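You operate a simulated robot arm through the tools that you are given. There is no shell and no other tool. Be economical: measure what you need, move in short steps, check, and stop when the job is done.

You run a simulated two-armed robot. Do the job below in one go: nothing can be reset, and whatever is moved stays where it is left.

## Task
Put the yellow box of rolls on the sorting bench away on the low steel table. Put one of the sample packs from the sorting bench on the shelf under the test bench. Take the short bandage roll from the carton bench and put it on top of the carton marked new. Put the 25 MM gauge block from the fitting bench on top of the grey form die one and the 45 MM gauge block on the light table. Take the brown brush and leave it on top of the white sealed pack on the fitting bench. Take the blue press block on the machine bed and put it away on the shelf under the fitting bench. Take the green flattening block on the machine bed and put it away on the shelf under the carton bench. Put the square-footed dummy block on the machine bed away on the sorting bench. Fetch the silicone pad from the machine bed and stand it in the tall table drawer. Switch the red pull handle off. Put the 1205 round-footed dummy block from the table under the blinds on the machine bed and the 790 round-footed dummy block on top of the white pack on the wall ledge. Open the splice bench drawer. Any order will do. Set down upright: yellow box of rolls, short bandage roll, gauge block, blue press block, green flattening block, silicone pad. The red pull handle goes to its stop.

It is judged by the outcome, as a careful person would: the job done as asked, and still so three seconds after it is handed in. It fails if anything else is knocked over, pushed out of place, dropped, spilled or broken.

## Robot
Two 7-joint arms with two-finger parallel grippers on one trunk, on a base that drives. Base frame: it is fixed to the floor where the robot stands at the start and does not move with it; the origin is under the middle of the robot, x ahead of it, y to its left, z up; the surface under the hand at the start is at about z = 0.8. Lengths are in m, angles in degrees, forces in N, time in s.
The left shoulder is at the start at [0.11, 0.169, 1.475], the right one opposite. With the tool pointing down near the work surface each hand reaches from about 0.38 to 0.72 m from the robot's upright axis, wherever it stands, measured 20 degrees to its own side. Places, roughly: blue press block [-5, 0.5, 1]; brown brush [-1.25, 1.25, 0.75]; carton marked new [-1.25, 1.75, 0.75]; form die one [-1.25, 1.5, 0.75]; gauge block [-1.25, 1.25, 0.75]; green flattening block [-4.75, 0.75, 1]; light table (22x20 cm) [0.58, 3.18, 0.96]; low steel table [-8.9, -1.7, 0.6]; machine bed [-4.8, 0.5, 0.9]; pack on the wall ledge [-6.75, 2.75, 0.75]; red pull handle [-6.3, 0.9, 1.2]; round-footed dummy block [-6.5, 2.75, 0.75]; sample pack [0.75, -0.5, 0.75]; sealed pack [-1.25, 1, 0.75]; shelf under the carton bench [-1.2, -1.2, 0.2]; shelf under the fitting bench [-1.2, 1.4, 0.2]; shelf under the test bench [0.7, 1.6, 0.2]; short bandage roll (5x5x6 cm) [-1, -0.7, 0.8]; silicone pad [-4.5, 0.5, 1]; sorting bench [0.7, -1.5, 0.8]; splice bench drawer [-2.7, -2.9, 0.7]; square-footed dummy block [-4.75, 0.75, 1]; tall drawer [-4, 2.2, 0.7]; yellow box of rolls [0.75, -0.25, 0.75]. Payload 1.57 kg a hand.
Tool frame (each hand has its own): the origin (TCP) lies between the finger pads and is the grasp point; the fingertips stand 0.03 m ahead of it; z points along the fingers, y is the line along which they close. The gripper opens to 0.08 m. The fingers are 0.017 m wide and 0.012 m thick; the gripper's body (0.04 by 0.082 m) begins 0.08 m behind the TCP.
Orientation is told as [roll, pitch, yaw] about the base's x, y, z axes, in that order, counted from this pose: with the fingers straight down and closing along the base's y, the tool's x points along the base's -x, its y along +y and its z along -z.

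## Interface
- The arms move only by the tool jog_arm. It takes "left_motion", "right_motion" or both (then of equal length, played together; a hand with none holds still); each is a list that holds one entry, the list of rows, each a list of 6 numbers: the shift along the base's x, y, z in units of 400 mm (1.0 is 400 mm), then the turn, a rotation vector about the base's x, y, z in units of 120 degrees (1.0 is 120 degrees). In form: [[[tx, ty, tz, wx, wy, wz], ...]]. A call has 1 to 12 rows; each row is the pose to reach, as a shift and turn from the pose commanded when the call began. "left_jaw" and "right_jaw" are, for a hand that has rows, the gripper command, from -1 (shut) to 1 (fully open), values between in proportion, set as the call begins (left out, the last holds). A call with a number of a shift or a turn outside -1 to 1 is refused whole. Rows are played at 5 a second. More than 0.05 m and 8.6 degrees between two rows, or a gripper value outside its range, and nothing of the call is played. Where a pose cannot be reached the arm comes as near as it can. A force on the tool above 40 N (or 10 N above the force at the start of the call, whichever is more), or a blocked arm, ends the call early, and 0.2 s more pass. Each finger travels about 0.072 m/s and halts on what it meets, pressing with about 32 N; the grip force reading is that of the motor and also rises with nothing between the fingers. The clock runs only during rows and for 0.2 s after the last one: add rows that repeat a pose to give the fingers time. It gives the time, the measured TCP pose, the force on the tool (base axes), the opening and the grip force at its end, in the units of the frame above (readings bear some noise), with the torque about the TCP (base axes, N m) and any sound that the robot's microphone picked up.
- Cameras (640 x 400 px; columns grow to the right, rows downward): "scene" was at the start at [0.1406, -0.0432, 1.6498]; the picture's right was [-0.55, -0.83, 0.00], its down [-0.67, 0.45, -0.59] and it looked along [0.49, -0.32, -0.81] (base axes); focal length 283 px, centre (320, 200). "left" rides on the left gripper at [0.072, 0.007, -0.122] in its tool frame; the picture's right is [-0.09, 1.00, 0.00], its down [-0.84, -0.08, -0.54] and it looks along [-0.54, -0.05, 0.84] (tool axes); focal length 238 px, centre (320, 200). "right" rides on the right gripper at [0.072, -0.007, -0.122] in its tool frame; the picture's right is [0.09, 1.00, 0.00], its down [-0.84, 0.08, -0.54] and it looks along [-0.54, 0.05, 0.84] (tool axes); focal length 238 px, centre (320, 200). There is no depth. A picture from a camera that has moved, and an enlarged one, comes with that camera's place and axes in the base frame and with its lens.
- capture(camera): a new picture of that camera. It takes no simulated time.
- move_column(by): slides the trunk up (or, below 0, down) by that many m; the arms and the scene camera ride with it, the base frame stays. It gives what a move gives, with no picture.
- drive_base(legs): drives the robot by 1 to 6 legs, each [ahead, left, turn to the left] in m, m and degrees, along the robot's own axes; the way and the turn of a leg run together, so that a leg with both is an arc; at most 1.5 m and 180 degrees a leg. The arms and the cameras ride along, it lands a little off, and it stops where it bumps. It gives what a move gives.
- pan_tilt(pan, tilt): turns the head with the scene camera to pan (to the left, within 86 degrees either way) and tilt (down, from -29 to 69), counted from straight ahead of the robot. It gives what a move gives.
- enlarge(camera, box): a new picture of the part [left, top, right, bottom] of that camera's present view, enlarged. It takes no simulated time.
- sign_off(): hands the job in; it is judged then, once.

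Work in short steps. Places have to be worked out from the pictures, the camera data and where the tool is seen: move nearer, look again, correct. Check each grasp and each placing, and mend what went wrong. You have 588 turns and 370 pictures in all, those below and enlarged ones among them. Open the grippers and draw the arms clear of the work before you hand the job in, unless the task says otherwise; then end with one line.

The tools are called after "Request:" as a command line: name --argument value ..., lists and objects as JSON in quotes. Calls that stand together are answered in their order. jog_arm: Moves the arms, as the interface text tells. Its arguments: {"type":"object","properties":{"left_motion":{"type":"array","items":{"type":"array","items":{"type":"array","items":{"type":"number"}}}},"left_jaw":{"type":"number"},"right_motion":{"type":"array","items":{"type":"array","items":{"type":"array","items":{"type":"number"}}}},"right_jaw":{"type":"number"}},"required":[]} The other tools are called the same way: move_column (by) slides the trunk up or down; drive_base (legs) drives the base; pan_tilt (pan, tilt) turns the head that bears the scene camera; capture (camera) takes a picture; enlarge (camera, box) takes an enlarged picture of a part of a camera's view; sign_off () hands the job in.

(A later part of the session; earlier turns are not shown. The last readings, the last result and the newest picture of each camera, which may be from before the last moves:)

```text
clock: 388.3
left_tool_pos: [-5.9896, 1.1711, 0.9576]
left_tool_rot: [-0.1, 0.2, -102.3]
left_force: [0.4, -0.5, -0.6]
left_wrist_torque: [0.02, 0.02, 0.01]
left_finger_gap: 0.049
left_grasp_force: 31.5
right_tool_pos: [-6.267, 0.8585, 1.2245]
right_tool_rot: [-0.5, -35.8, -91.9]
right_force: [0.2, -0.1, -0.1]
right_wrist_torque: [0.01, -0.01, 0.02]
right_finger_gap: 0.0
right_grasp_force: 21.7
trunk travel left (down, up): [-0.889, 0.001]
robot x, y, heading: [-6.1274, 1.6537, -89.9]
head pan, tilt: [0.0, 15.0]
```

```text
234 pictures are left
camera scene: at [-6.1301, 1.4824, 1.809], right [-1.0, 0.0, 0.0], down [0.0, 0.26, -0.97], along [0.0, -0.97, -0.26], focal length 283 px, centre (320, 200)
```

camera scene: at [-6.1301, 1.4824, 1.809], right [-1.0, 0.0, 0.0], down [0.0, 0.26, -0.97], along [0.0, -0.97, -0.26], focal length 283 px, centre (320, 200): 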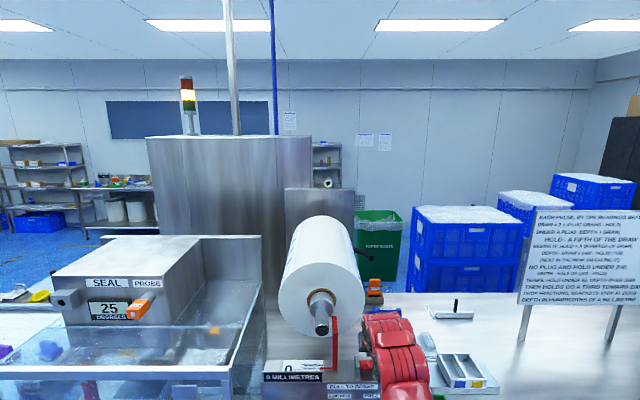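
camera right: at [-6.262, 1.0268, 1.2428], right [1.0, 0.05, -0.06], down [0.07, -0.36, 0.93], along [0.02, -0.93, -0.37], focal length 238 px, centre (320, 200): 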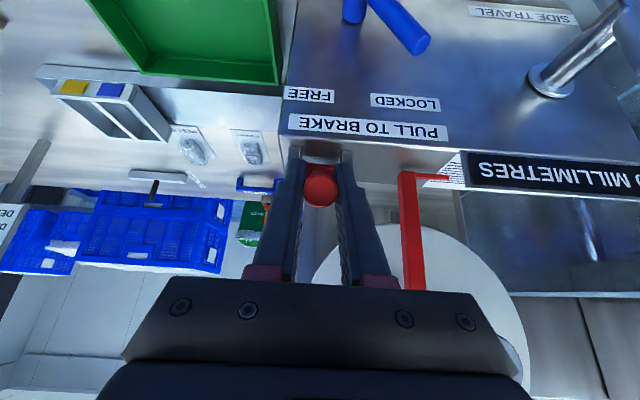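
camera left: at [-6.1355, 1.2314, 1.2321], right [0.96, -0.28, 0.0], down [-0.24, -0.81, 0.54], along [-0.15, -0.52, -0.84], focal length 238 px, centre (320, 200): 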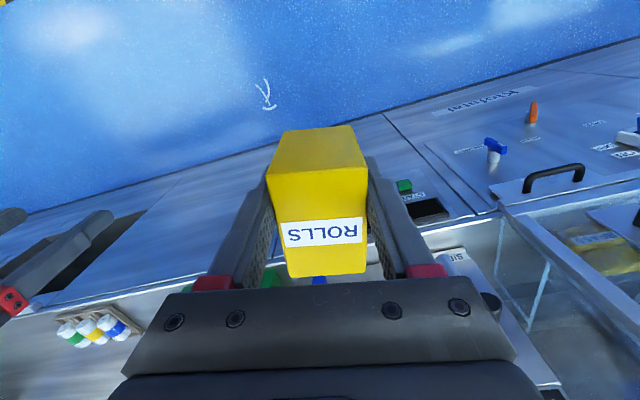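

The grip slipped off. I look at the lever's state.

Request:
capture --camera "right"

```text
233 pictures are left
camera right: at [-6.2669, 0.9875, 1.2814], right [1.0, 0.04, -0.06], down [0.07, -0.36, 0.93], along [0.01, -0.93, -0.37], focal length 238 px, centre (320, 200)
```

right: 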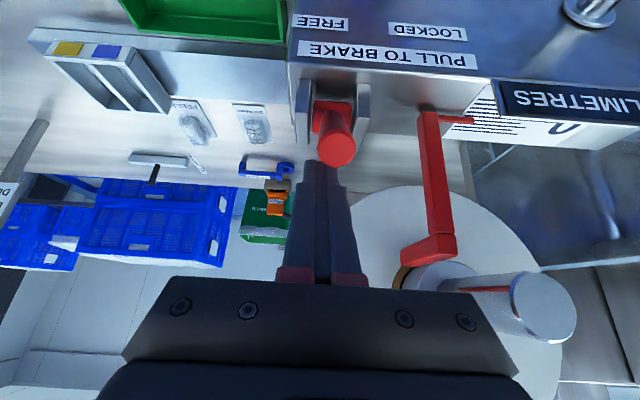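

The lever has moved to about 45° and the fingers slid off its end, being nearly parallel to it. I back off, reopen and grip deeper.

Request:
jog_arm --right_motion '[[[0, 0.06, 0.1, 0, 0, 0], [0, 0.1, 0.16, 0, 0, 0], [0.012, 0.1, 0.16, 0, 0, 0], [0.012, 0.1, 0.16, 0, 0, 0], [0.012, 0.1, 0.16, 0, 0, 0]]]' --right_jaw 1

Request:
capture --camera "right"

```text
clock: 389.5
left_tool_pos: [-5.9877, 1.1711, 0.9577]
left_tool_rot: [-0.1, 0.3, -102.4]
left_force: [0.2, 0.0, -1.4]
left_wrist_torque: [0.0, 0.01, 0.02]
left_finger_gap: 0.0493
left_grasp_force: 32.0
right_tool_pos: [-6.2579, 0.9009, 1.2879]
right_tool_rot: [-0.5, -35.7, -91.6]
right_force: [0.3, -0.6, -0.9]
right_wrist_torque: [-0.01, 0.0, 0.03]
right_finger_gap: 0.0801
right_grasp_force: 0.0
trunk travel left (down, up): [-0.889, 0.001]
robot x, y, heading: [-6.1278, 1.6586, -90.0]
head pan, tilt: [0.0, 15.0]
```

```text
232 pictures are left
camera right: at [-6.2587, 1.0284, 1.3444], right [1.0, 0.04, -0.06], down [0.07, -0.36, 0.93], along [0.02, -0.93, -0.37], focal length 238 px, centre (320, 200)
```

right: 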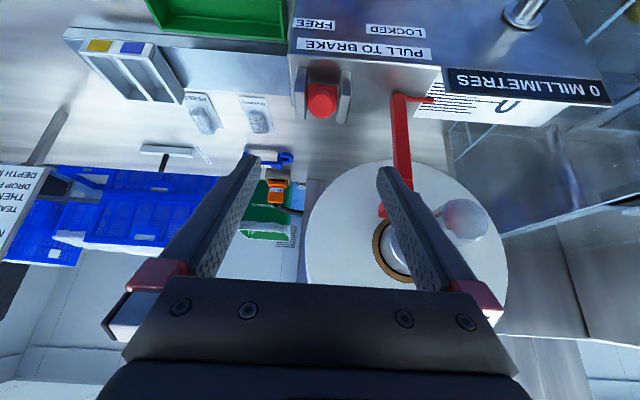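

Request:
jog_arm --right_motion '[[[-0.005, -0.02, -0.08, 0, 0, 0], [-0.005, -0.045, -0.16, 0, 0, 0], [-0.005, -0.065, -0.222, 0, 0, 0]]]'

Request:
jog_arm --right_motion '[[[0, 0, 0, 0, 0, 0], [0, 0, 0, 0, 0, 0], [0, 0, 0, 0, 0, 0], [0, 0, 0, 0, 0, 0], [0, 0, 0, 0, 0, 0]]]' --right_jaw -1

Request:
capture --camera "right"

```text
clock: 390.3
left_tool_pos: [-5.9873, 1.1721, 0.9581]
left_tool_rot: [-0.2, 0.3, -102.4]
left_force: [-0.5, 0.1, -0.3]
left_wrist_torque: [0.03, -0.03, 0.02]
left_finger_gap: 0.0494
left_grasp_force: 32.3
right_tool_pos: [-6.2599, 0.8748, 1.1993]
right_tool_rot: [-0.5, -35.8, -91.6]
right_force: [-0.3, 0.2, -0.2]
right_wrist_torque: [-0.02, 0.0, 0.01]
right_finger_gap: 0.0801
right_grasp_force: 0.1
trunk travel left (down, up): [-0.889, 0.001]
robot x, y, heading: [-6.125, 1.6594, -90.0]
head pan, tilt: [0.0, 15.0]
```

```text
clock: 391.5
left_tool_pos: [-5.9883, 1.1719, 0.9582]
left_tool_rot: [-0.1, 0.2, -102.5]
left_force: [-0.7, 0.3, 1.1]
left_wrist_torque: [0.01, 0.0, 0.02]
left_finger_gap: 0.0491
left_grasp_force: 32.0
right_tool_pos: [-6.2591, 0.8739, 1.1998]
right_tool_rot: [-0.4, -35.8, -91.6]
right_force: [-4.7, -1.2, 0.8]
right_wrist_torque: [-0.14, -1.54, 1.39]
right_finger_gap: 0.0185
right_grasp_force: 32.6
trunk travel left (down, up): [-0.889, 0.001]
robot x, y, heading: [-6.1302, 1.6579, -89.8]
head pan, tilt: [0.0, 15.0]
```

```text
231 pictures are left
camera right: at [-6.2618, 1.0023, 1.2558], right [1.0, 0.04, -0.06], down [0.07, -0.36, 0.93], along [0.02, -0.93, -0.37], focal length 238 px, centre (320, 200)
```

right: 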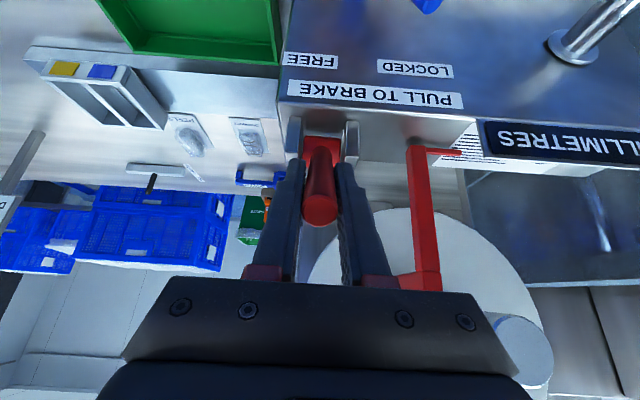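

Request:
jog_arm --right_motion '[[[0, -0.015, 0.014, 0, 0, 0], [0, -0.031, 0.027, 0, 0, 0], [0, -0.048, 0.038, 0, 0, 0], [0, -0.067, 0.0485, 0, 0, 0], [0, -0.086, 0.056, 0, 0, 0], [0, -0.105, 0.063, 0, 0, 0]]]'

Request:
capture --camera "right"

```text
clock: 392.9
left_tool_pos: [-5.9886, 1.1715, 0.9576]
left_tool_rot: [-0.1, 0.3, -102.4]
left_force: [-0.1, 0.0, 0.6]
left_wrist_torque: [0.01, 0.01, 0.01]
left_finger_gap: 0.0494
left_grasp_force: 32.0
right_tool_pos: [-6.258, 0.8312, 1.2252]
right_tool_rot: [-0.4, -36.0, -91.6]
right_force: [0.2, 0.1, -0.3]
right_wrist_torque: [-0.01, 0.03, 0.03]
right_finger_gap: 0.0
right_grasp_force: 21.3
trunk travel left (down, up): [-0.889, 0.001]
robot x, y, heading: [-6.1271, 1.6583, -89.9]
head pan, tilt: [0.0, 15.0]
```

```text
230 pictures are left
camera right: at [-6.2603, 0.96, 1.2816], right [1.0, 0.04, -0.06], down [0.07, -0.36, 0.93], along [0.02, -0.93, -0.36], focal length 238 px, centre (320, 200)
```

right: 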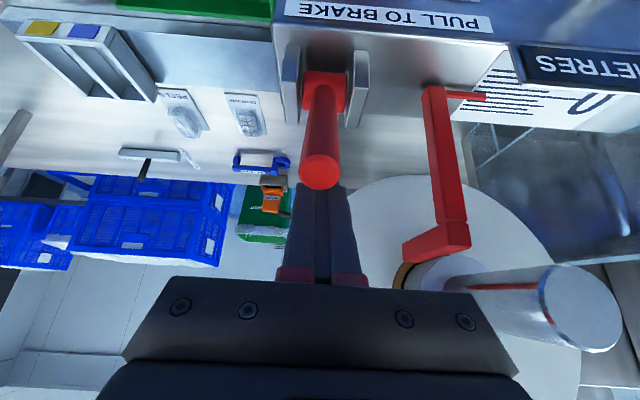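

The pads slip since the lever is stiff, but it rose further (~57°). I'll instead push it from the front with closed fingers: withdraw, move round to the front side, and come down along it.

Request:
jog_arm --right_motion '[[[0, 0.07, 0.1, 0, 0, 0], [0, 0.148, 0.203, 0, 0, 0], [0, 0.23, 0.203, 0, 0, 0], [0, 0.31, 0.203, 0, 0, 0], [0, 0.25, 0.11, 0, 0, 0], [0, 0.18, 0.02, 0, 0, 0], [0, 0.135, -0.045, 0, 0, 0]]]'

Request:
capture --camera "right"

```text
refused: row 2 steps farther than a row can; nothing moved
```

```text
229 pictures are left
camera right: at [-6.2603, 0.96, 1.2816], right [1.0, 0.04, -0.06], down [0.07, -0.36, 0.93], along [0.02, -0.93, -0.36], focal length 238 px, centre (320, 200)
```

right: 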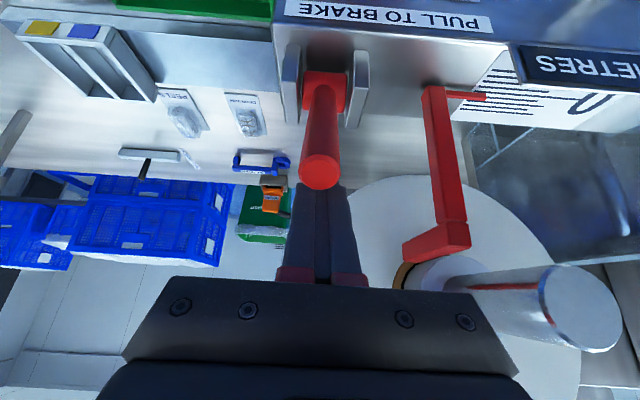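

Request:
jog_arm --right_motion '[[[0, 0.065, 0.09, 0, 0, 0], [0, 0.13, 0.18, 0, 0, 0], [0, 0.21, 0.205, 0, 0, 0], [0, 0.31, 0.203, 0, 0, 0]]]'

Request:
capture --camera "right"

```text
clock: 393.9
left_tool_pos: [-5.991, 1.1732, 0.9591]
left_tool_rot: [0.1, 0.2, -102.4]
left_force: [0.4, -0.3, -0.1]
left_wrist_torque: [-0.01, -0.04, -0.02]
left_finger_gap: 0.0495
left_grasp_force: 31.7
right_tool_pos: [-6.2639, 0.9565, 1.3076]
right_tool_rot: [-0.3, -35.9, -91.7]
right_force: [-0.8, 0.5, 0.8]
right_wrist_torque: [-0.03, -0.04, 0.05]
right_finger_gap: 0.0
right_grasp_force: 21.4
trunk travel left (down, up): [-0.889, 0.001]
robot x, y, heading: [-6.1278, 1.6579, -89.9]
head pan, tilt: [0.0, 15.0]
```

```text
228 pictures are left
camera right: at [-6.2653, 1.085, 1.3637], right [1.0, 0.04, -0.06], down [0.07, -0.36, 0.93], along [0.02, -0.93, -0.36], focal length 238 px, centre (320, 200)
```

right: 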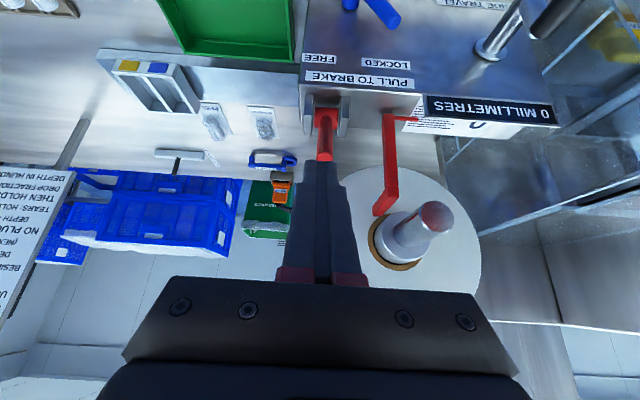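

Request:
jog_arm --right_motion '[[[0.008, -0.03, -0.09, 0, 0, 0], [0.008, -0.06, -0.18, 0, 0, 0], [0.008, -0.1, -0.265, 0, 0, 0]]]'

Request:
capture --camera "right"

```text
clock: 394.7
left_tool_pos: [-5.9876, 1.1717, 0.9576]
left_tool_rot: [-0.1, 0.3, -102.4]
left_force: [0.1, -0.1, -0.3]
left_wrist_torque: [0.03, 0.04, 0.01]
left_finger_gap: 0.0495
left_grasp_force: 32.2
right_tool_pos: [-6.2561, 0.9142, 1.1977]
right_tool_rot: [-0.6, -35.7, -91.5]
right_force: [0.4, -0.8, -0.5]
right_wrist_torque: [0.0, 0.0, 0.02]
right_finger_gap: 0.0
right_grasp_force: 21.6
trunk travel left (down, up): [-0.889, 0.001]
robot x, y, heading: [-6.1304, 1.6607, -90.1]
head pan, tilt: [0.0, 15.0]
```

```text
227 pictures are left
camera right: at [-6.2582, 1.0418, 1.2548], right [1.0, 0.04, -0.06], down [0.07, -0.37, 0.93], along [0.02, -0.93, -0.37], focal length 238 px, centre (320, 200)
```

right: 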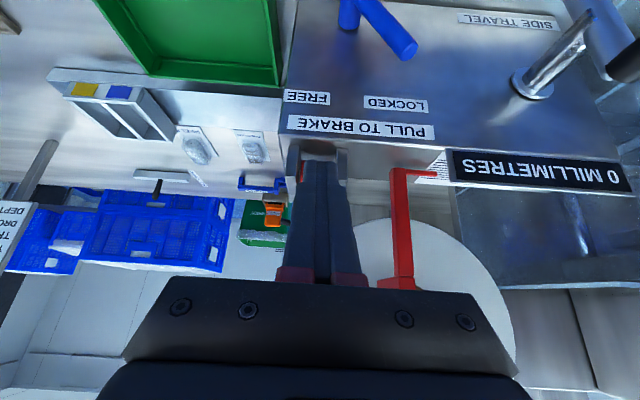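

The closed fingers are in front of the lever. I push it back and slightly up in small steps.

Request:
jog_arm --right_motion '[[[0, -0.03, 0.01, 0, 0, 0], [0, -0.06, 0.02, 0, 0, 0], [0, -0.09, 0.03, 0, 0, 0], [0, -0.12, 0.04, 0, 0, 0], [0, -0.15, 0.05, 0, 0, 0], [0, -0.18, 0.055, 0, 0, 0], [0, -0.21, 0.06, 0, 0, 0]]]'

Request:
capture --camera "right"

```text
clock: 396.2
left_tool_pos: [-5.9874, 1.1766, 0.9609]
left_tool_rot: [0.0, 0.0, -102.4]
left_force: [-0.7, 0.4, -0.3]
left_wrist_torque: [0.03, -0.03, -0.01]
left_finger_gap: 0.0493
left_grasp_force: 32.1
right_tool_pos: [-6.2523, 0.8536, 1.222]
right_tool_rot: [-0.4, -34.9, -91.4]
right_force: [1.7, 29.9, 8.9]
right_wrist_torque: [0.35, -0.24, -0.09]
right_finger_gap: 0.0
right_grasp_force: 21.3
trunk travel left (down, up): [-0.889, 0.001]
robot x, y, heading: [-6.1249, 1.6611, -90.0]
head pan, tilt: [0.0, 15.0]
stopped in row 7 (right hand): the force on the tool passed its limit at 47 N (the readings are from after the stop); the commanded pose is now the measured one
```

```text
226 pictures are left
camera right: at [-6.2549, 0.9809, 1.2792], right [1.0, 0.05, -0.06], down [0.07, -0.38, 0.92], along [0.02, -0.92, -0.38], focal length 238 px, centre (320, 200)
```

right: 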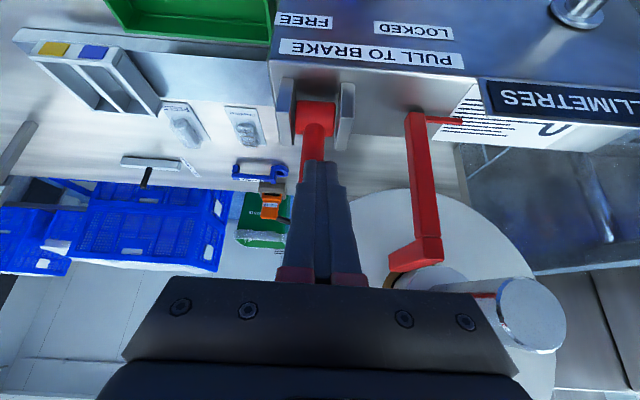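

It stopped at 47 N with the lever near 75–80°. I push once more gently to see whether this is the stop.

Request:
jog_arm --right_motion '[[[0, -0.01, 0.002, 0, 0, 0], [0, -0.02, 0.004, 0, 0, 0], [0, -0.03, 0.006, 0, 0, 0], [0, -0.04, 0.006, 0, 0, 0], [0, -0.05, 0.006, 0, 0, 0]]]'

Request:
jog_arm --right_motion '[[[0, 0.05, 0.06, 0, 0, 0], [0, 0.1, 0.12, 0, 0, 0], [0, 0.2, 0.15, 0, 0, 0]]]'

Request:
capture --camera "right"

Request:
capture --camera "scene"

```text
clock: 396.7
left_tool_pos: [-5.987, 1.1789, 0.9598]
left_tool_rot: [0.0, -0.1, -102.5]
left_force: [-0.4, -0.3, -0.1]
left_wrist_torque: [-0.01, -0.01, 0.04]
left_finger_gap: 0.0494
left_grasp_force: 31.7
right_tool_pos: [-6.2509, 0.8537, 1.2184]
right_tool_rot: [-0.4, -34.3, -91.4]
right_force: [3.6, 33.2, 13.8]
right_wrist_torque: [0.29, 0.0, -0.09]
right_finger_gap: 0.0
right_grasp_force: 20.9
trunk travel left (down, up): [-0.889, 0.001]
robot x, y, heading: [-6.1306, 1.6604, -90.0]
head pan, tilt: [0.0, 15.0]
stopped in row 2 (right hand): the force on the tool passed its limit at 44 N (the readings are from after the stop); the commanded pose is now the measured one
```

```text
clock: 397.5
left_tool_pos: [-5.9872, 1.1726, 0.9576]
left_tool_rot: [-0.1, 0.3, -102.3]
left_force: [0.1, 0.8, -1.1]
left_wrist_torque: [-0.02, -0.01, 0.01]
left_finger_gap: 0.0492
left_grasp_force: 31.6
right_tool_pos: [-6.2554, 0.9262, 1.272]
right_tool_rot: [-0.5, -34.0, -91.5]
right_force: [1.0, -0.6, -0.1]
right_wrist_torque: [-0.02, 0.02, -0.03]
right_finger_gap: 0.0
right_grasp_force: 21.6
trunk travel left (down, up): [-0.889, 0.001]
robot x, y, heading: [-6.1294, 1.661, -90.6]
head pan, tilt: [0.0, 15.0]
```

```text
225 pictures are left
camera right: at [-6.2576, 1.0521, 1.3328], right [1.0, 0.05, -0.06], down [0.07, -0.39, 0.92], along [0.02, -0.92, -0.39], focal length 238 px, centre (320, 200)
```

right: 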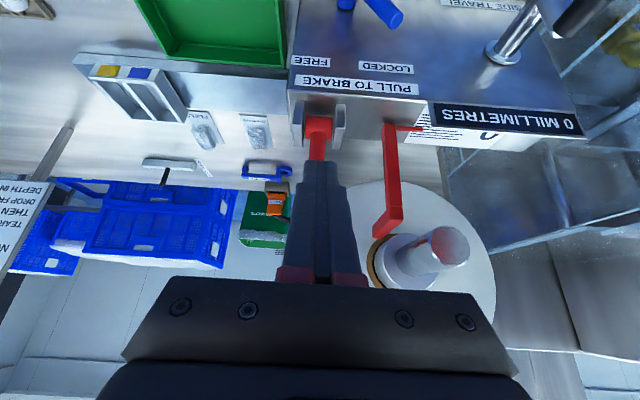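

```text
224 pictures are left
camera scene: at [-6.1286, 1.4844, 1.8089], right [-1.0, 0.0, 0.0], down [0.0, 0.26, -0.97], along [0.0, -0.97, -0.26], focal length 283 px, centre (320, 200)
```

scene: 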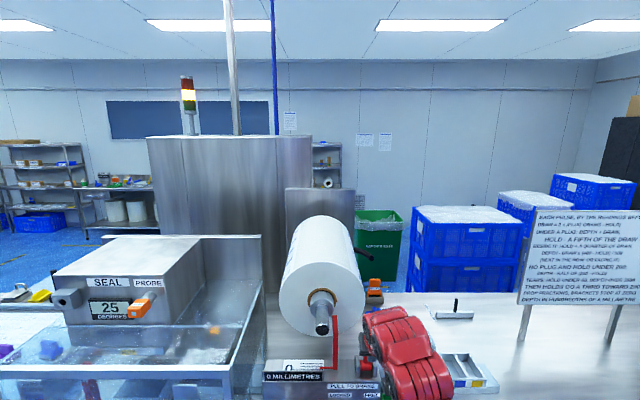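

The second push gave no movement, so that is likely the stop. I withdraw the hand and check from the head camera.

Request:
jog_arm --right_motion '[[[0, 0.1, 0.03, 0, 0, 0], [-0.05, 0.2, 0.03, 0, 0, 0], [-0.12, 0.28, 0, 0, 0, 0], [-0.22, 0.33, -0.05, 0, 0, 0]]]'

Request:
drive_base --legs '[[-0.15, -0.05, 0]]'

Request:
pan_tilt --pan -8 --tilt 35

Request:
capture --camera "scene"

```text
clock: 398.5
left_tool_pos: [-5.9874, 1.1744, 0.9578]
left_tool_rot: [0.0, 0.4, -102.5]
left_force: [-0.6, -0.2, -0.8]
left_wrist_torque: [0.02, -0.02, 0.02]
left_finger_gap: 0.0492
left_grasp_force: 31.9
right_tool_pos: [-6.344, 1.0578, 1.2533]
right_tool_rot: [-0.4, -34.2, -91.4]
right_force: [0.6, 1.1, 0.3]
right_wrist_torque: [0.0, -0.05, 0.04]
right_finger_gap: 0.0003
right_grasp_force: 21.1
trunk travel left (down, up): [-0.889, 0.001]
robot x, y, heading: [-6.1279, 1.6595, -90.1]
head pan, tilt: [0.0, 15.0]
```

```text
clock: 399.9
left_tool_pos: [-6.0346, 1.3233, 0.9575]
left_tool_rot: [-0.3, 0.4, -102.2]
left_force: [-0.1, 0.5, -0.1]
left_wrist_torque: [0.05, 0.02, 0.01]
left_finger_gap: 0.0493
left_grasp_force: 32.0
right_tool_pos: [-6.3891, 1.2049, 1.2522]
right_tool_rot: [-0.4, -34.1, -91.2]
right_force: [-0.2, -0.8, 0.6]
right_wrist_torque: [0.02, 0.0, 0.01]
right_finger_gap: 0.0
right_grasp_force: 21.0
trunk travel left (down, up): [-0.889, 0.001]
robot x, y, heading: [-6.1765, 1.8108, -89.7]
head pan, tilt: [0.0, 15.0]
```

```text
clock: 400.7
left_tool_pos: [-6.035, 1.3269, 0.9586]
left_tool_rot: [-0.2, 0.3, -102.2]
left_force: [0.5, 0.5, -0.2]
left_wrist_torque: [-0.02, 0.01, 0.0]
left_finger_gap: 0.0493
left_grasp_force: 32.2
right_tool_pos: [-6.3913, 1.2094, 1.2545]
right_tool_rot: [-0.4, -34.2, -91.3]
right_force: [-0.7, 0.8, 0.3]
right_wrist_torque: [0.01, 0.04, 0.01]
right_finger_gap: 0.0001
right_grasp_force: 21.3
trunk travel left (down, up): [-0.889, 0.001]
robot x, y, heading: [-6.1812, 1.8108, -89.7]
head pan, tilt: [-8.0, 35.0]
```

```text
223 pictures are left
camera scene: at [-6.1902, 1.6438, 1.7771], right [-0.99, 0.14, 0.0], down [0.08, 0.57, -0.82], along [-0.11, -0.81, -0.57], focal length 283 px, centre (320, 200)
```

scene: 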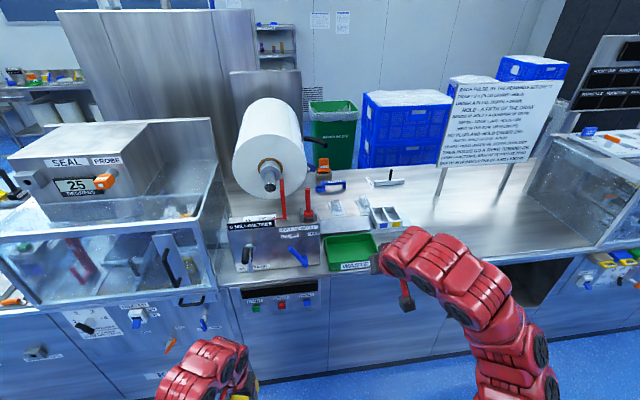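

Request:
enlarge --camera "scene" --box '[260, 165, 350, 240]'

```text
5.33 times, centred on (305, 202) of scene
camera zoom: at [-6.1902, 1.6438, 1.7771], right [-0.99, 0.14, 0.0], down [0.08, 0.57, -0.82], along [-0.11, -0.81, -0.57], focal length 1511 px, centre (400, 187)
```

zoom: 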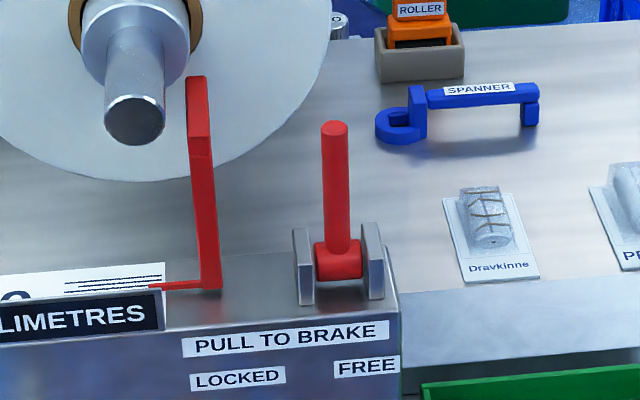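

The lever now stands almost vertical. To be sure it is at its stop I give one more push near its tip, where the leverage is better.

Request:
drive_base --legs '[[0.15, 0.04, 0]]'

Request:
jog_arm --right_motion '[[[0.1, -0.02, 0, 0, 0, 0], [0.2, -0.05, 0, 0, 0, 0], [0.23, -0.14, 0, 0, 0, 0], [0.23, -0.24, 0, 0, 0, 0]]]'

Request:
capture --camera "right"

```text
clock: 402.1
left_tool_pos: [-5.9975, 1.1768, 0.9577]
left_tool_rot: [0.0, 0.3, -102.3]
left_force: [-0.3, 0.3, -0.4]
left_wrist_torque: [0.0, -0.03, 0.01]
left_finger_gap: 0.0492
left_grasp_force: 32.8
right_tool_pos: [-6.3523, 1.0594, 1.2552]
right_tool_rot: [-0.5, -34.3, -91.4]
right_force: [0.2, 0.4, 0.5]
right_wrist_torque: [-0.01, -0.02, 0.01]
right_finger_gap: 0.0001
right_grasp_force: 21.6
trunk travel left (down, up): [-0.889, 0.001]
robot x, y, heading: [-6.138, 1.6623, -89.8]
head pan, tilt: [-8.0, 35.0]
```

```text
clock: 403.1
left_tool_pos: [-5.9962, 1.1761, 0.9561]
left_tool_rot: [-0.1, 0.3, -102.3]
left_force: [-0.5, -0.6, -0.9]
left_wrist_torque: [0.04, 0.01, 0.02]
left_finger_gap: 0.0492
left_grasp_force: 32.3
right_tool_pos: [-6.2579, 0.9641, 1.252]
right_tool_rot: [-0.5, -34.1, -91.4]
right_force: [0.2, 0.6, -0.8]
right_wrist_torque: [0.01, -0.01, 0.01]
right_finger_gap: 0.0001
right_grasp_force: 21.4
trunk travel left (down, up): [-0.889, 0.001]
robot x, y, heading: [-6.1395, 1.6636, -90.1]
head pan, tilt: [-8.0, 35.0]
```

```text
221 pictures are left
camera right: at [-6.2603, 1.0907, 1.3127], right [1.0, 0.05, -0.06], down [0.07, -0.39, 0.92], along [0.02, -0.92, -0.39], focal length 238 px, centre (320, 200)
```

right: 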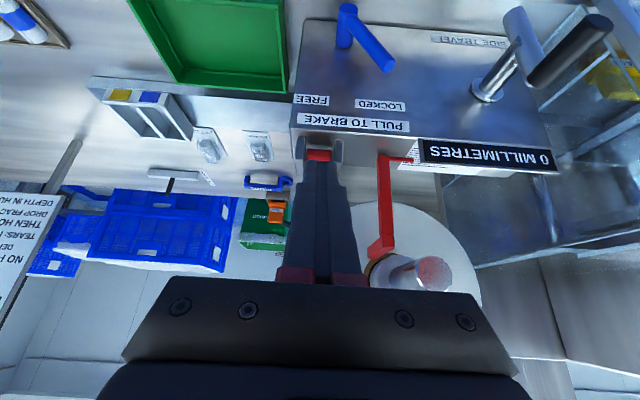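

Request:
jog_arm --right_motion '[[[0, -0.1, 0, 0, 0, 0], [0, -0.18, 0, 0, 0, 0], [0, -0.22, 0, 0, 0, 0], [0, -0.25, 0, 0, 0, 0], [0, -0.28, 0, 0, 0, 0], [0, -0.31, 0, 0, 0, 0], [0, -0.34, 0, 0, 0, 0], [0, -0.37, 0, 0, 0, 0], [0, -0.4, 0, 0, 0, 0]]]'

```text
clock: 404.6
left_tool_pos: [-5.9967, 1.183, 0.9613]
left_tool_rot: [0.1, -0.2, -102.3]
left_force: [-0.1, -0.6, 0.1]
left_wrist_torque: [-0.02, 0.0, -0.01]
left_finger_gap: 0.0494
left_grasp_force: 32.2
right_tool_pos: [-6.2589, 0.8543, 1.252]
right_tool_rot: [-0.5, -33.2, -91.3]
right_force: [-0.1, 22.9, -1.6]
right_wrist_torque: [0.53, -0.02, 0.0]
right_finger_gap: 0.0
right_grasp_force: 21.6
trunk travel left (down, up): [-0.889, 0.001]
robot x, y, heading: [-6.1414, 1.6655, -89.9]
head pan, tilt: [-8.0, 35.0]
stopped in row 7 (right hand): the force on the tool passed its limit at 76 N (the readings are from after the stop); the commanded pose is now the measured one
```

It stopped firm at 76 N in the same place, so the handle is at its stop (off). I withdraw and return the tool to pointing down.

Request:
jog_arm --right_motion '[[[0, 0.1, 0.02, 0, 0, 0], [0, 0.2, 0.02, 0, 0, 0], [-0.05, 0.3, 0, 0, 0, 0], [-0.1, 0.4, -0.04, 0.06, 0, 0], [-0.15, 0.48, -0.12, 0.12, 0, 0], [-0.2, 0.5, -0.22, 0.18, 0, 0], [-0.2, 0.5, -0.32, 0.24, 0, 0], [-0.2, 0.5, -0.42, 0.283, 0, 0]]]' --right_jaw 1

Request:
drive_base --legs '[[-0.12, 0, 0], [0, 0, -90]]'

Request:
pan_tilt --pan 20 --tilt 25

Request:
capture --camera "scene"

```text
clock: 406.4
left_tool_pos: [-5.9959, 1.177, 0.9572]
left_tool_rot: [-0.1, 0.5, -102.3]
left_force: [0.3, -0.4, -0.3]
left_wrist_torque: [0.02, -0.03, 0.01]
left_finger_gap: 0.0495
left_grasp_force: 32.0
right_tool_pos: [-6.339, 1.0454, 1.0803]
right_tool_rot: [-1.2, 0.9, -91.1]
right_force: [-0.6, -0.4, -0.5]
right_wrist_torque: [0.03, -0.02, -0.03]
right_finger_gap: 0.08
right_grasp_force: 0.0
right hand out of reach, approached as far as the arm can: row 6
trunk travel left (down, up): [-0.889, 0.001]
robot x, y, heading: [-6.1348, 1.6666, -90.1]
head pan, tilt: [-8.0, 35.0]
```

```text
clock: 411.4
left_tool_pos: [-6.625, 1.6414, 0.9582]
left_tool_rot: [-0.2, 0.2, 167.7]
left_force: [0.6, 0.0, -0.8]
left_wrist_torque: [0.0, -0.01, 0.01]
left_finger_gap: 0.0493
left_grasp_force: 31.9
right_tool_pos: [-6.7561, 1.9837, 1.0805]
right_tool_rot: [-1.1, 0.8, 178.9]
right_force: [-0.6, -0.1, 0.3]
right_wrist_torque: [0.02, 0.01, -0.04]
right_finger_gap: 0.0797
right_grasp_force: 0.1
trunk travel left (down, up): [-0.889, 0.001]
robot x, y, heading: [-6.1363, 1.7851, -180.2]
head pan, tilt: [-8.0, 35.0]
```

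```text
clock: 412.4
left_tool_pos: [-6.6245, 1.6422, 0.9575]
left_tool_rot: [-0.1, 0.3, 167.6]
left_force: [-0.4, 0.3, -0.5]
left_wrist_torque: [0.0, 0.02, 0.0]
left_finger_gap: 0.0492
left_grasp_force: 32.0
right_tool_pos: [-6.758, 1.9832, 1.0801]
right_tool_rot: [-1.1, 0.7, 179.0]
right_force: [0.5, -0.6, -0.1]
right_wrist_torque: [-0.01, 0.0, -0.04]
right_finger_gap: 0.0799
right_grasp_force: 0.0
trunk travel left (down, up): [-0.889, 0.001]
robot x, y, heading: [-6.1381, 1.7837, -180.0]
head pan, tilt: [20.0, 25.0]
```

```text
220 pictures are left
camera scene: at [-6.3049, 1.749, 1.7926], right [-0.34, 0.94, 0.0], down [0.4, 0.14, -0.91], along [-0.85, -0.31, -0.42], focal length 283 px, centre (320, 200)
```

scene: 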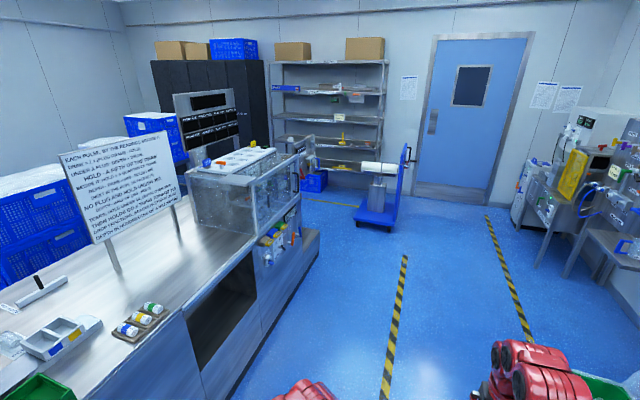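

The machine's west end is near x≈-8.6. I drive west to look for the way round to the low steel table.

Request:
drive_base --legs '[[1.5, 0.15, 0], [0.65, 0, 0]]'

Request:
pan_tilt --pan 45 --tilt 30

Request:
capture --camera "scene"

```text
refused: leg 1 is longer than a leg can be; nothing moved
```

```text
clock: 413.3
left_tool_pos: [-6.6258, 1.6435, 0.9565]
left_tool_rot: [-0.1, 0.4, 167.6]
left_force: [-0.2, 0.2, -0.7]
left_wrist_torque: [0.0, -0.03, 0.0]
left_finger_gap: 0.0494
left_grasp_force: 32.2
right_tool_pos: [-6.7564, 1.9844, 1.0814]
right_tool_rot: [-1.2, 0.9, 179.0]
right_force: [0.6, -1.1, -0.1]
right_wrist_torque: [-0.01, 0.01, -0.04]
right_finger_gap: 0.0799
right_grasp_force: 0.0
trunk travel left (down, up): [-0.889, 0.001]
robot x, y, heading: [-6.1415, 1.7815, -179.8]
head pan, tilt: [45.0, 30.0]
```

```text
219 pictures are left
camera scene: at [-6.2823, 1.7166, 1.7847], right [-0.71, 0.71, 0.0], down [0.35, 0.35, -0.87], along [-0.61, -0.61, -0.5], focal length 283 px, centre (320, 200)
```

scene: 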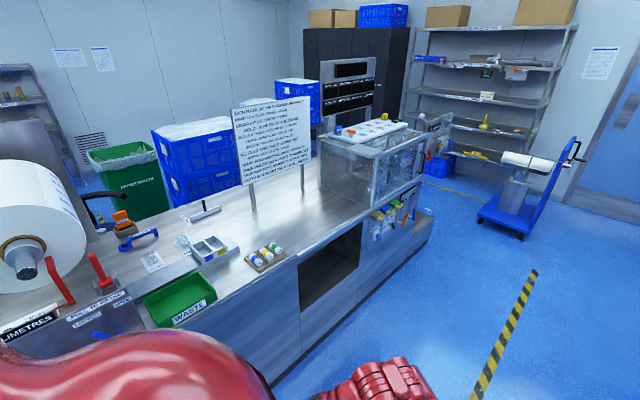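

Request:
drive_base --legs '[[1.4, 0.1, 0], [0.8, 0.1, 0]]'

Request:
capture --camera "scene"

```text
clock: 424.2
left_tool_pos: [-8.8135, 1.4085, 0.9582]
left_tool_rot: [-0.1, 0.3, 168.8]
left_force: [0.3, 0.6, -0.7]
left_wrist_torque: [-0.01, -0.01, 0.02]
left_finger_gap: 0.0493
left_grasp_force: 32.1
right_tool_pos: [-8.9541, 1.748, 1.0803]
right_tool_rot: [-1.2, 0.8, 180.1]
right_force: [0.3, 0.6, 0.0]
right_wrist_torque: [0.03, -0.01, 0.02]
right_finger_gap: 0.0799
right_grasp_force: 0.2
trunk travel left (down, up): [-0.889, 0.001]
robot x, y, heading: [-8.3268, 1.5606, -179.0]
head pan, tilt: [45.0, 30.0]
```

```text
218 pictures are left
camera scene: at [-8.4723, 1.4891, 1.7848], right [-0.72, 0.69, 0.0], down [0.35, 0.36, -0.87], along [-0.6, -0.62, -0.5], focal length 283 px, centre (320, 200)
```

scene: 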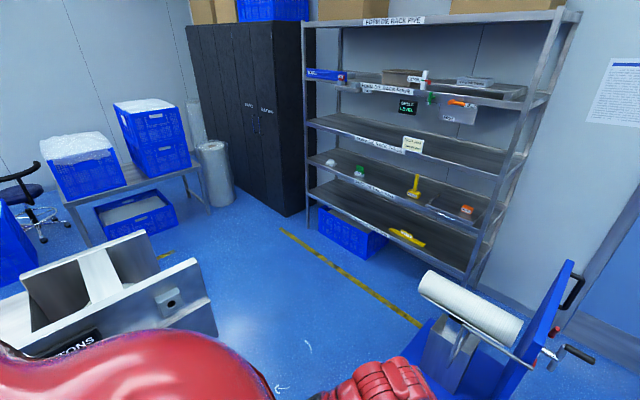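

I look more to the right to see the trolley before choosing the path.

Request:
pan_tilt --pan 15 --tilt 45

Request:
capture --camera "scene"

Request:
pan_tilt --pan 75 --tilt 45

Request:
capture --camera "scene"

```text
clock: 425.1
left_tool_pos: [-8.8138, 1.4088, 0.9579]
left_tool_rot: [-0.1, 0.3, 168.8]
left_force: [-0.8, 0.6, -0.9]
left_wrist_torque: [0.03, 0.0, 0.02]
left_finger_gap: 0.0491
left_grasp_force: 32.1
right_tool_pos: [-8.9528, 1.748, 1.0806]
right_tool_rot: [-1.2, 0.6, 180.0]
right_force: [0.5, 0.1, 0.4]
right_wrist_torque: [0.01, 0.0, -0.03]
right_finger_gap: 0.0799
right_grasp_force: 0.0
trunk travel left (down, up): [-0.889, 0.001]
robot x, y, heading: [-8.3304, 1.5552, -178.9]
head pan, tilt: [15.0, 45.0]
```

```text
217 pictures are left
camera scene: at [-8.4879, 1.5316, 1.7622], right [-0.28, 0.96, 0.0], down [0.68, 0.2, -0.71], along [-0.68, -0.2, -0.71], focal length 283 px, centre (320, 200)
```

scene: 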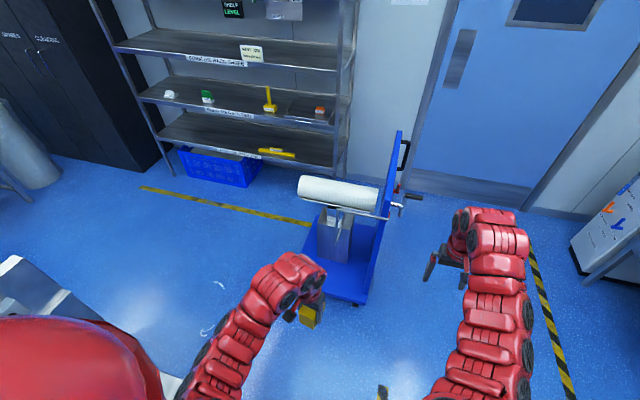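

```text
clock: 426.4
left_tool_pos: [-8.8135, 1.4078, 0.9575]
left_tool_rot: [-0.1, 0.3, 168.8]
left_force: [0.2, -0.4, -0.9]
left_wrist_torque: [0.02, 0.01, 0.02]
left_finger_gap: 0.0493
left_grasp_force: 31.7
right_tool_pos: [-8.9541, 1.7468, 1.081]
right_tool_rot: [-1.2, 0.8, 180.0]
right_force: [-0.6, -0.3, 0.1]
right_wrist_torque: [-0.01, 0.01, -0.01]
right_finger_gap: 0.0799
right_grasp_force: 0.0
trunk travel left (down, up): [-0.889, 0.001]
robot x, y, heading: [-8.3316, 1.5603, -179.0]
head pan, tilt: [75.0, 45.0]
```

```text
216 pictures are left
camera scene: at [-8.4298, 1.4753, 1.7621], right [-0.97, 0.24, 0.0], down [0.17, 0.69, -0.71], along [-0.17, -0.69, -0.71], focal length 283 px, centre (320, 200)
```

scene: 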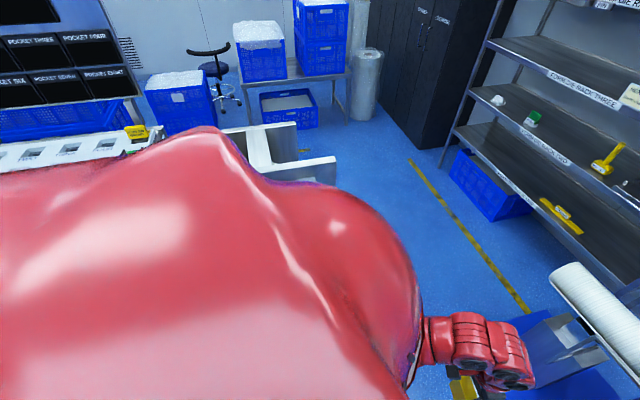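

The gap by the trolley is only ~0.6 m, too tight. I'll take the south route later; on the way I can carry the green block. I reverse back to the machine bed.

Request:
drive_base --legs '[[-1.4, -0.1, 0], [-1.4, -0.05, 0], [-0.75, 0, 0], [0, 0, 90]]'

Request:
pan_tilt --pan 0 --tilt 45

Request:
capture --camera "scene"

```text
clock: 447.4
left_tool_pos: [-4.6345, 1.4097, 0.9568]
left_tool_rot: [-0.1, 0.3, -98.6]
left_force: [0.6, 0.2, -0.9]
left_wrist_torque: [-0.01, 0.0, -0.03]
left_finger_gap: 0.0492
left_grasp_force: 32.1
right_tool_pos: [-4.9683, 1.2569, 1.0807]
right_tool_rot: [-1.3, 0.7, -87.5]
right_force: [-0.2, 0.2, 0.2]
right_wrist_torque: [0.0, 0.0, -0.02]
right_finger_gap: 0.08
right_grasp_force: 0.0
trunk travel left (down, up): [-0.889, 0.001]
robot x, y, heading: [-4.8101, 1.8863, -86.3]
head pan, tilt: [75.0, 45.0]
```

```text
clock: 448.9
left_tool_pos: [-4.635, 1.4095, 0.9562]
left_tool_rot: [0.0, 0.3, -98.7]
left_force: [-0.1, 0.6, -0.5]
left_wrist_torque: [0.01, 0.04, 0.0]
left_finger_gap: 0.0493
left_grasp_force: 31.7
right_tool_pos: [-4.968, 1.2557, 1.0809]
right_tool_rot: [-1.2, 0.8, -87.5]
right_force: [-0.3, 0.2, -0.4]
right_wrist_torque: [0.01, -0.02, 0.0]
right_finger_gap: 0.0801
right_grasp_force: 0.0
trunk travel left (down, up): [-0.889, 0.001]
robot x, y, heading: [-4.8073, 1.8882, -86.3]
head pan, tilt: [0.0, 45.0]
```

```text
215 pictures are left
camera scene: at [-4.7966, 1.7234, 1.7621], right [-1.0, -0.06, 0.0], down [-0.05, 0.71, -0.71], along [0.05, -0.71, -0.71], focal length 283 px, centre (320, 200)
```

scene: 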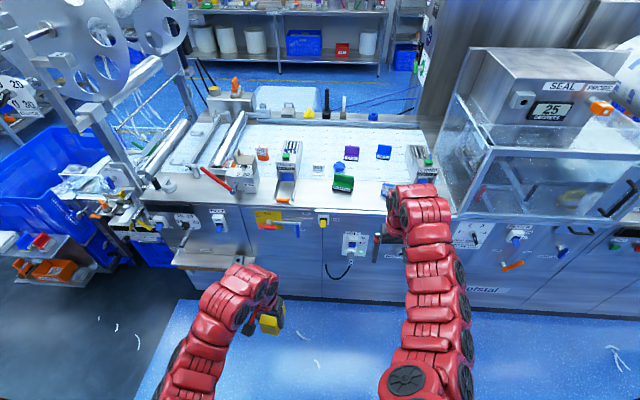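

Request:
enlarge --camera "scene" --box '[200, 110, 440, 230]'

```text
2.67 times, centred on (320, 170) of scene
camera zoom: at [-4.7966, 1.7234, 1.7621], right [-1.0, -0.06, 0.0], down [-0.05, 0.71, -0.71], along [0.05, -0.71, -0.71], focal length 755 px, centre (320, 280)
```

zoom: 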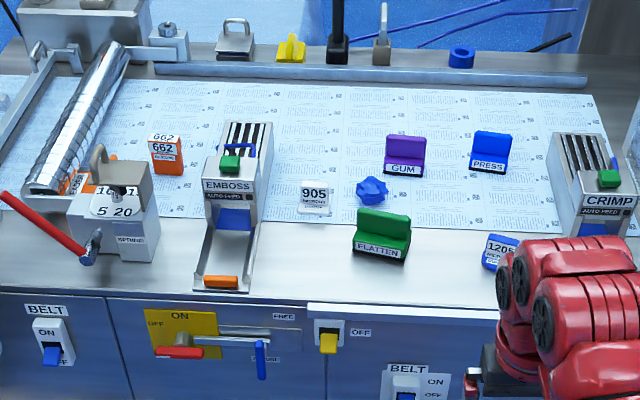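

Everything is identified (662 orange pad, 905 square-footed dummy). With the left hand full this spot is cramped, so I'll deliver the yellow box first via the south route, and take in the splice bench drawer. I turn east and drive out.

Request:
drive_base --legs '[[0.36, 0, -4], [0, 0, 90], [1.45, 0, 0], [1.0, 0, 0]]'

Request:
drive_base --legs '[[0, 0, -90], [1.45, 0, 0], [0.8, 0, 0]]'

Request:
pan_tilt --pan 25 --tilt 25

Request:
capture --camera "scene"

```text
clock: 466.7
left_tool_pos: [-1.8437, 1.7056, 0.9575]
left_tool_rot: [-0.1, 0.3, -11.0]
left_force: [0.0, -0.2, -0.3]
left_wrist_torque: [0.01, -0.01, 0.03]
left_finger_gap: 0.0491
left_grasp_force: 31.5
right_tool_pos: [-1.7049, 1.366, 1.0822]
right_tool_rot: [-1.2, 0.8, 0.2]
right_force: [-0.1, -0.1, 0.8]
right_wrist_torque: [-0.02, 0.01, 0.0]
right_finger_gap: 0.08
right_grasp_force: 0.1
trunk travel left (down, up): [-0.889, 0.001]
robot x, y, heading: [-2.3279, 1.5526, 1.2]
head pan, tilt: [0.0, 45.0]
```

```text
clock: 481.8
left_tool_pos: [-2.1354, -1.209, 0.9568]
left_tool_rot: [-0.2, 0.3, -101.5]
left_force: [-0.1, 0.6, -0.7]
left_wrist_torque: [0.02, 0.01, 0.01]
left_finger_gap: 0.0493
left_grasp_force: 31.9
right_tool_pos: [-2.4758, -1.3453, 1.0814]
right_tool_rot: [-1.3, 0.7, -90.3]
right_force: [-0.1, 0.1, 0.1]
right_wrist_torque: [-0.03, -0.01, -0.01]
right_finger_gap: 0.08
right_grasp_force: 0.0
trunk travel left (down, up): [-0.889, 0.001]
robot x, y, heading: [-2.286, -0.7237, -89.0]
head pan, tilt: [0.0, 45.0]
```

```text
clock: 482.7
left_tool_pos: [-2.1355, -1.2086, 0.9575]
left_tool_rot: [-0.1, 0.3, -101.6]
left_force: [0.6, -0.5, 0.0]
left_wrist_torque: [0.04, 0.0, -0.03]
left_finger_gap: 0.0492
left_grasp_force: 32.2
right_tool_pos: [-2.4748, -1.3464, 1.0816]
right_tool_rot: [-1.2, 0.8, -90.2]
right_force: [-0.4, 0.5, -0.6]
right_wrist_torque: [-0.04, -0.01, 0.02]
right_finger_gap: 0.0798
right_grasp_force: 0.1
trunk travel left (down, up): [-0.889, 0.001]
robot x, y, heading: [-2.2823, -0.7222, -89.1]
head pan, tilt: [25.0, 25.0]
```

```text
213 pictures are left
camera scene: at [-2.2426, -0.8893, 1.7926], right [-0.9, -0.44, 0.0], down [-0.18, 0.38, -0.91], along [0.39, -0.82, -0.42], focal length 283 px, centre (320, 200)
```

scene: 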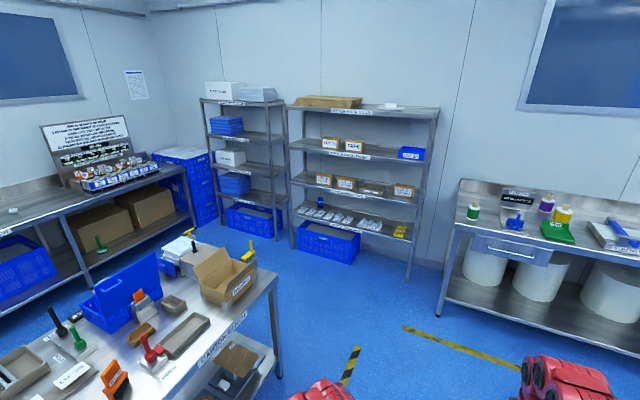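

The splice bench drawer front is at about (-2.70,-2.86,0.7). I approach it with the free right hand.

Request:
drive_base --legs '[[1.15, -0.25, -1]]'

Request:
move_column --by -0.15

Request:
pan_tilt --pan -5 --tilt 45

Request:
capture --camera "scene"

Request:
capture --camera "right"

```text
clock: 488.7
left_tool_pos: [-2.4056, -2.3793, 0.9563]
left_tool_rot: [-0.2, 0.4, -103.5]
left_force: [0.0, 1.4, 0.0]
left_wrist_torque: [0.0, -0.05, -0.02]
left_finger_gap: 0.0493
left_grasp_force: 31.5
right_tool_pos: [-2.7498, -2.5042, 1.0813]
right_tool_rot: [-1.2, 0.7, -92.3]
right_force: [-0.2, 0.1, 0.3]
right_wrist_torque: [0.01, 0.05, 0.0]
right_finger_gap: 0.0797
right_grasp_force: 0.1
trunk travel left (down, up): [-0.889, 0.001]
robot x, y, heading: [-2.5372, -1.8901, -91.4]
head pan, tilt: [25.0, 25.0]
```

```text
clock: 490.5
left_tool_pos: [-2.4046, -2.3795, 0.8064]
left_tool_rot: [-0.1, 0.3, -103.5]
left_force: [-0.6, 0.0, 0.2]
left_wrist_torque: [0.0, -0.06, -0.01]
left_finger_gap: 0.0493
left_grasp_force: 32.0
right_tool_pos: [-2.7495, -2.5057, 0.9315]
right_tool_rot: [-1.2, 0.7, -92.3]
right_force: [-0.4, 0.2, 0.5]
right_wrist_torque: [0.0, -0.03, -0.02]
right_finger_gap: 0.0799
right_grasp_force: 0.1
trunk travel left (down, up): [-0.739, 0.151]
robot x, y, heading: [-2.5351, -1.8878, -91.2]
head pan, tilt: [25.0, 25.0]
```

```text
clock: 491.4
left_tool_pos: [-2.4054, -2.38, 0.8078]
left_tool_rot: [0.0, 0.4, -103.5]
left_force: [0.1, 0.4, -0.8]
left_wrist_torque: [-0.02, 0.0, -0.03]
left_finger_gap: 0.0492
left_grasp_force: 31.6
right_tool_pos: [-2.7493, -2.5051, 0.9315]
right_tool_rot: [-1.0, 0.7, -92.3]
right_force: [0.0, -0.4, 0.2]
right_wrist_torque: [0.0, 0.0, 0.02]
right_finger_gap: 0.0799
right_grasp_force: 0.0
trunk travel left (down, up): [-0.739, 0.151]
robot x, y, heading: [-2.5358, -1.8883, -91.3]
head pan, tilt: [-5.0, 45.0]
```

```text
212 pictures are left
camera scene: at [-2.5463, -2.0537, 1.6121], right [-0.99, 0.11, 0.0], down [0.08, 0.7, -0.71], along [-0.08, -0.7, -0.71], focal length 283 px, centre (320, 200)
```

scene: 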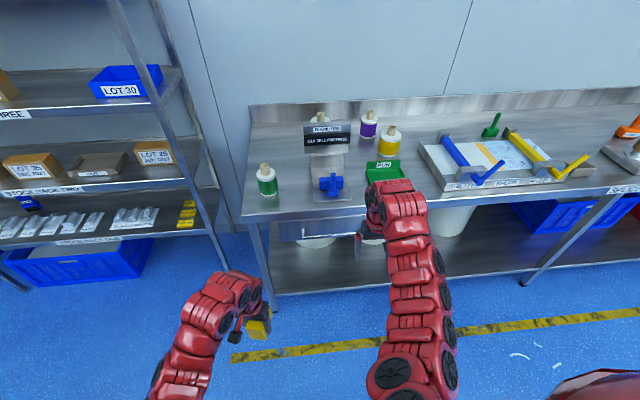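

```text
211 pictures are left
camera right: at [-2.7507, -2.4363, 1.0536], right [1.0, 0.05, -0.02], down [0.05, -0.85, 0.53], along [0.01, -0.53, -0.85], focal length 238 px, centre (320, 200)
```

right: 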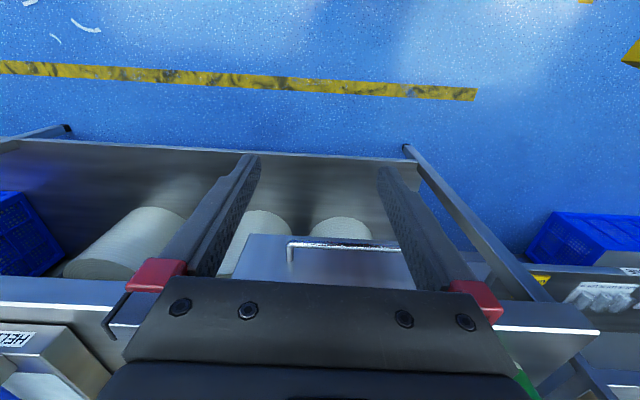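

Request:
move_column --by -0.3

Request:
pan_tilt --pan -8 --tilt 35

Request:
capture --camera "scene"

Request:
capture --camera "right"

```text
clock: 494.4
left_tool_pos: [-2.4049, -2.3808, 0.5069]
left_tool_rot: [-0.1, 0.3, -103.5]
left_force: [0.1, -0.9, -1.2]
left_wrist_torque: [0.0, -0.02, -0.03]
left_finger_gap: 0.0494
left_grasp_force: 31.6
right_tool_pos: [-2.749, -2.5046, 0.6309]
right_tool_rot: [-1.2, 0.7, -92.3]
right_force: [-0.8, -0.4, 0.3]
right_wrist_torque: [-0.02, -0.02, 0.03]
right_finger_gap: 0.0799
right_grasp_force: 0.1
trunk travel left (down, up): [-0.439, 0.451]
robot x, y, heading: [-2.5398, -1.8875, -91.2]
head pan, tilt: [-5.0, 45.0]
```

```text
clock: 495.1
left_tool_pos: [-2.4045, -2.3803, 0.5077]
left_tool_rot: [-0.1, 0.3, -103.5]
left_force: [0.8, -0.2, -0.6]
left_wrist_torque: [0.0, -0.01, -0.01]
left_finger_gap: 0.0495
left_grasp_force: 31.9
right_tool_pos: [-2.7501, -2.5043, 0.631]
right_tool_rot: [-1.3, 0.8, -92.3]
right_force: [-0.1, 0.4, -0.1]
right_wrist_torque: [-0.03, -0.01, 0.0]
right_finger_gap: 0.08
right_grasp_force: 0.0
trunk travel left (down, up): [-0.439, 0.451]
robot x, y, heading: [-2.5383, -1.8921, -90.8]
head pan, tilt: [-8.0, 35.0]
```

```text
210 pictures are left
camera scene: at [-2.5517, -2.0597, 1.3269], right [-0.99, 0.16, 0.0], down [0.09, 0.57, -0.82], along [-0.13, -0.81, -0.57], focal length 283 px, centre (320, 200)
```

scene: 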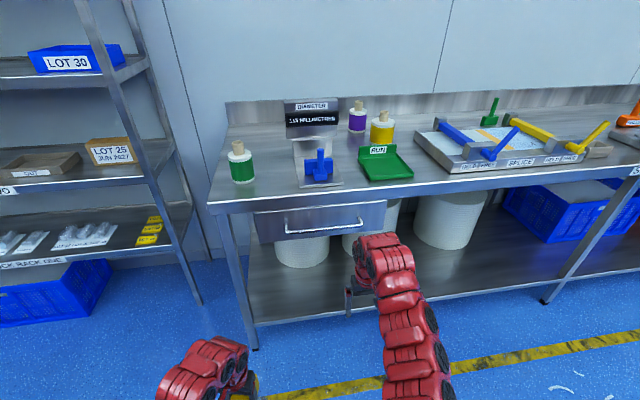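

```text
209 pictures are left
camera right: at [-2.7507, -2.4362, 0.7536], right [1.0, 0.05, -0.02], down [0.05, -0.85, 0.53], along [0.01, -0.53, -0.85], focal length 238 px, centre (320, 200)
```

right: 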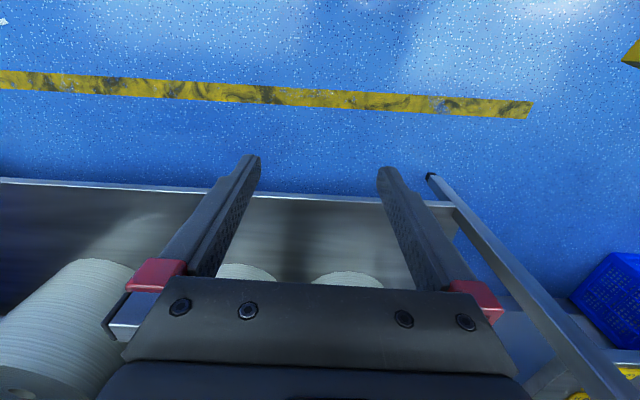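

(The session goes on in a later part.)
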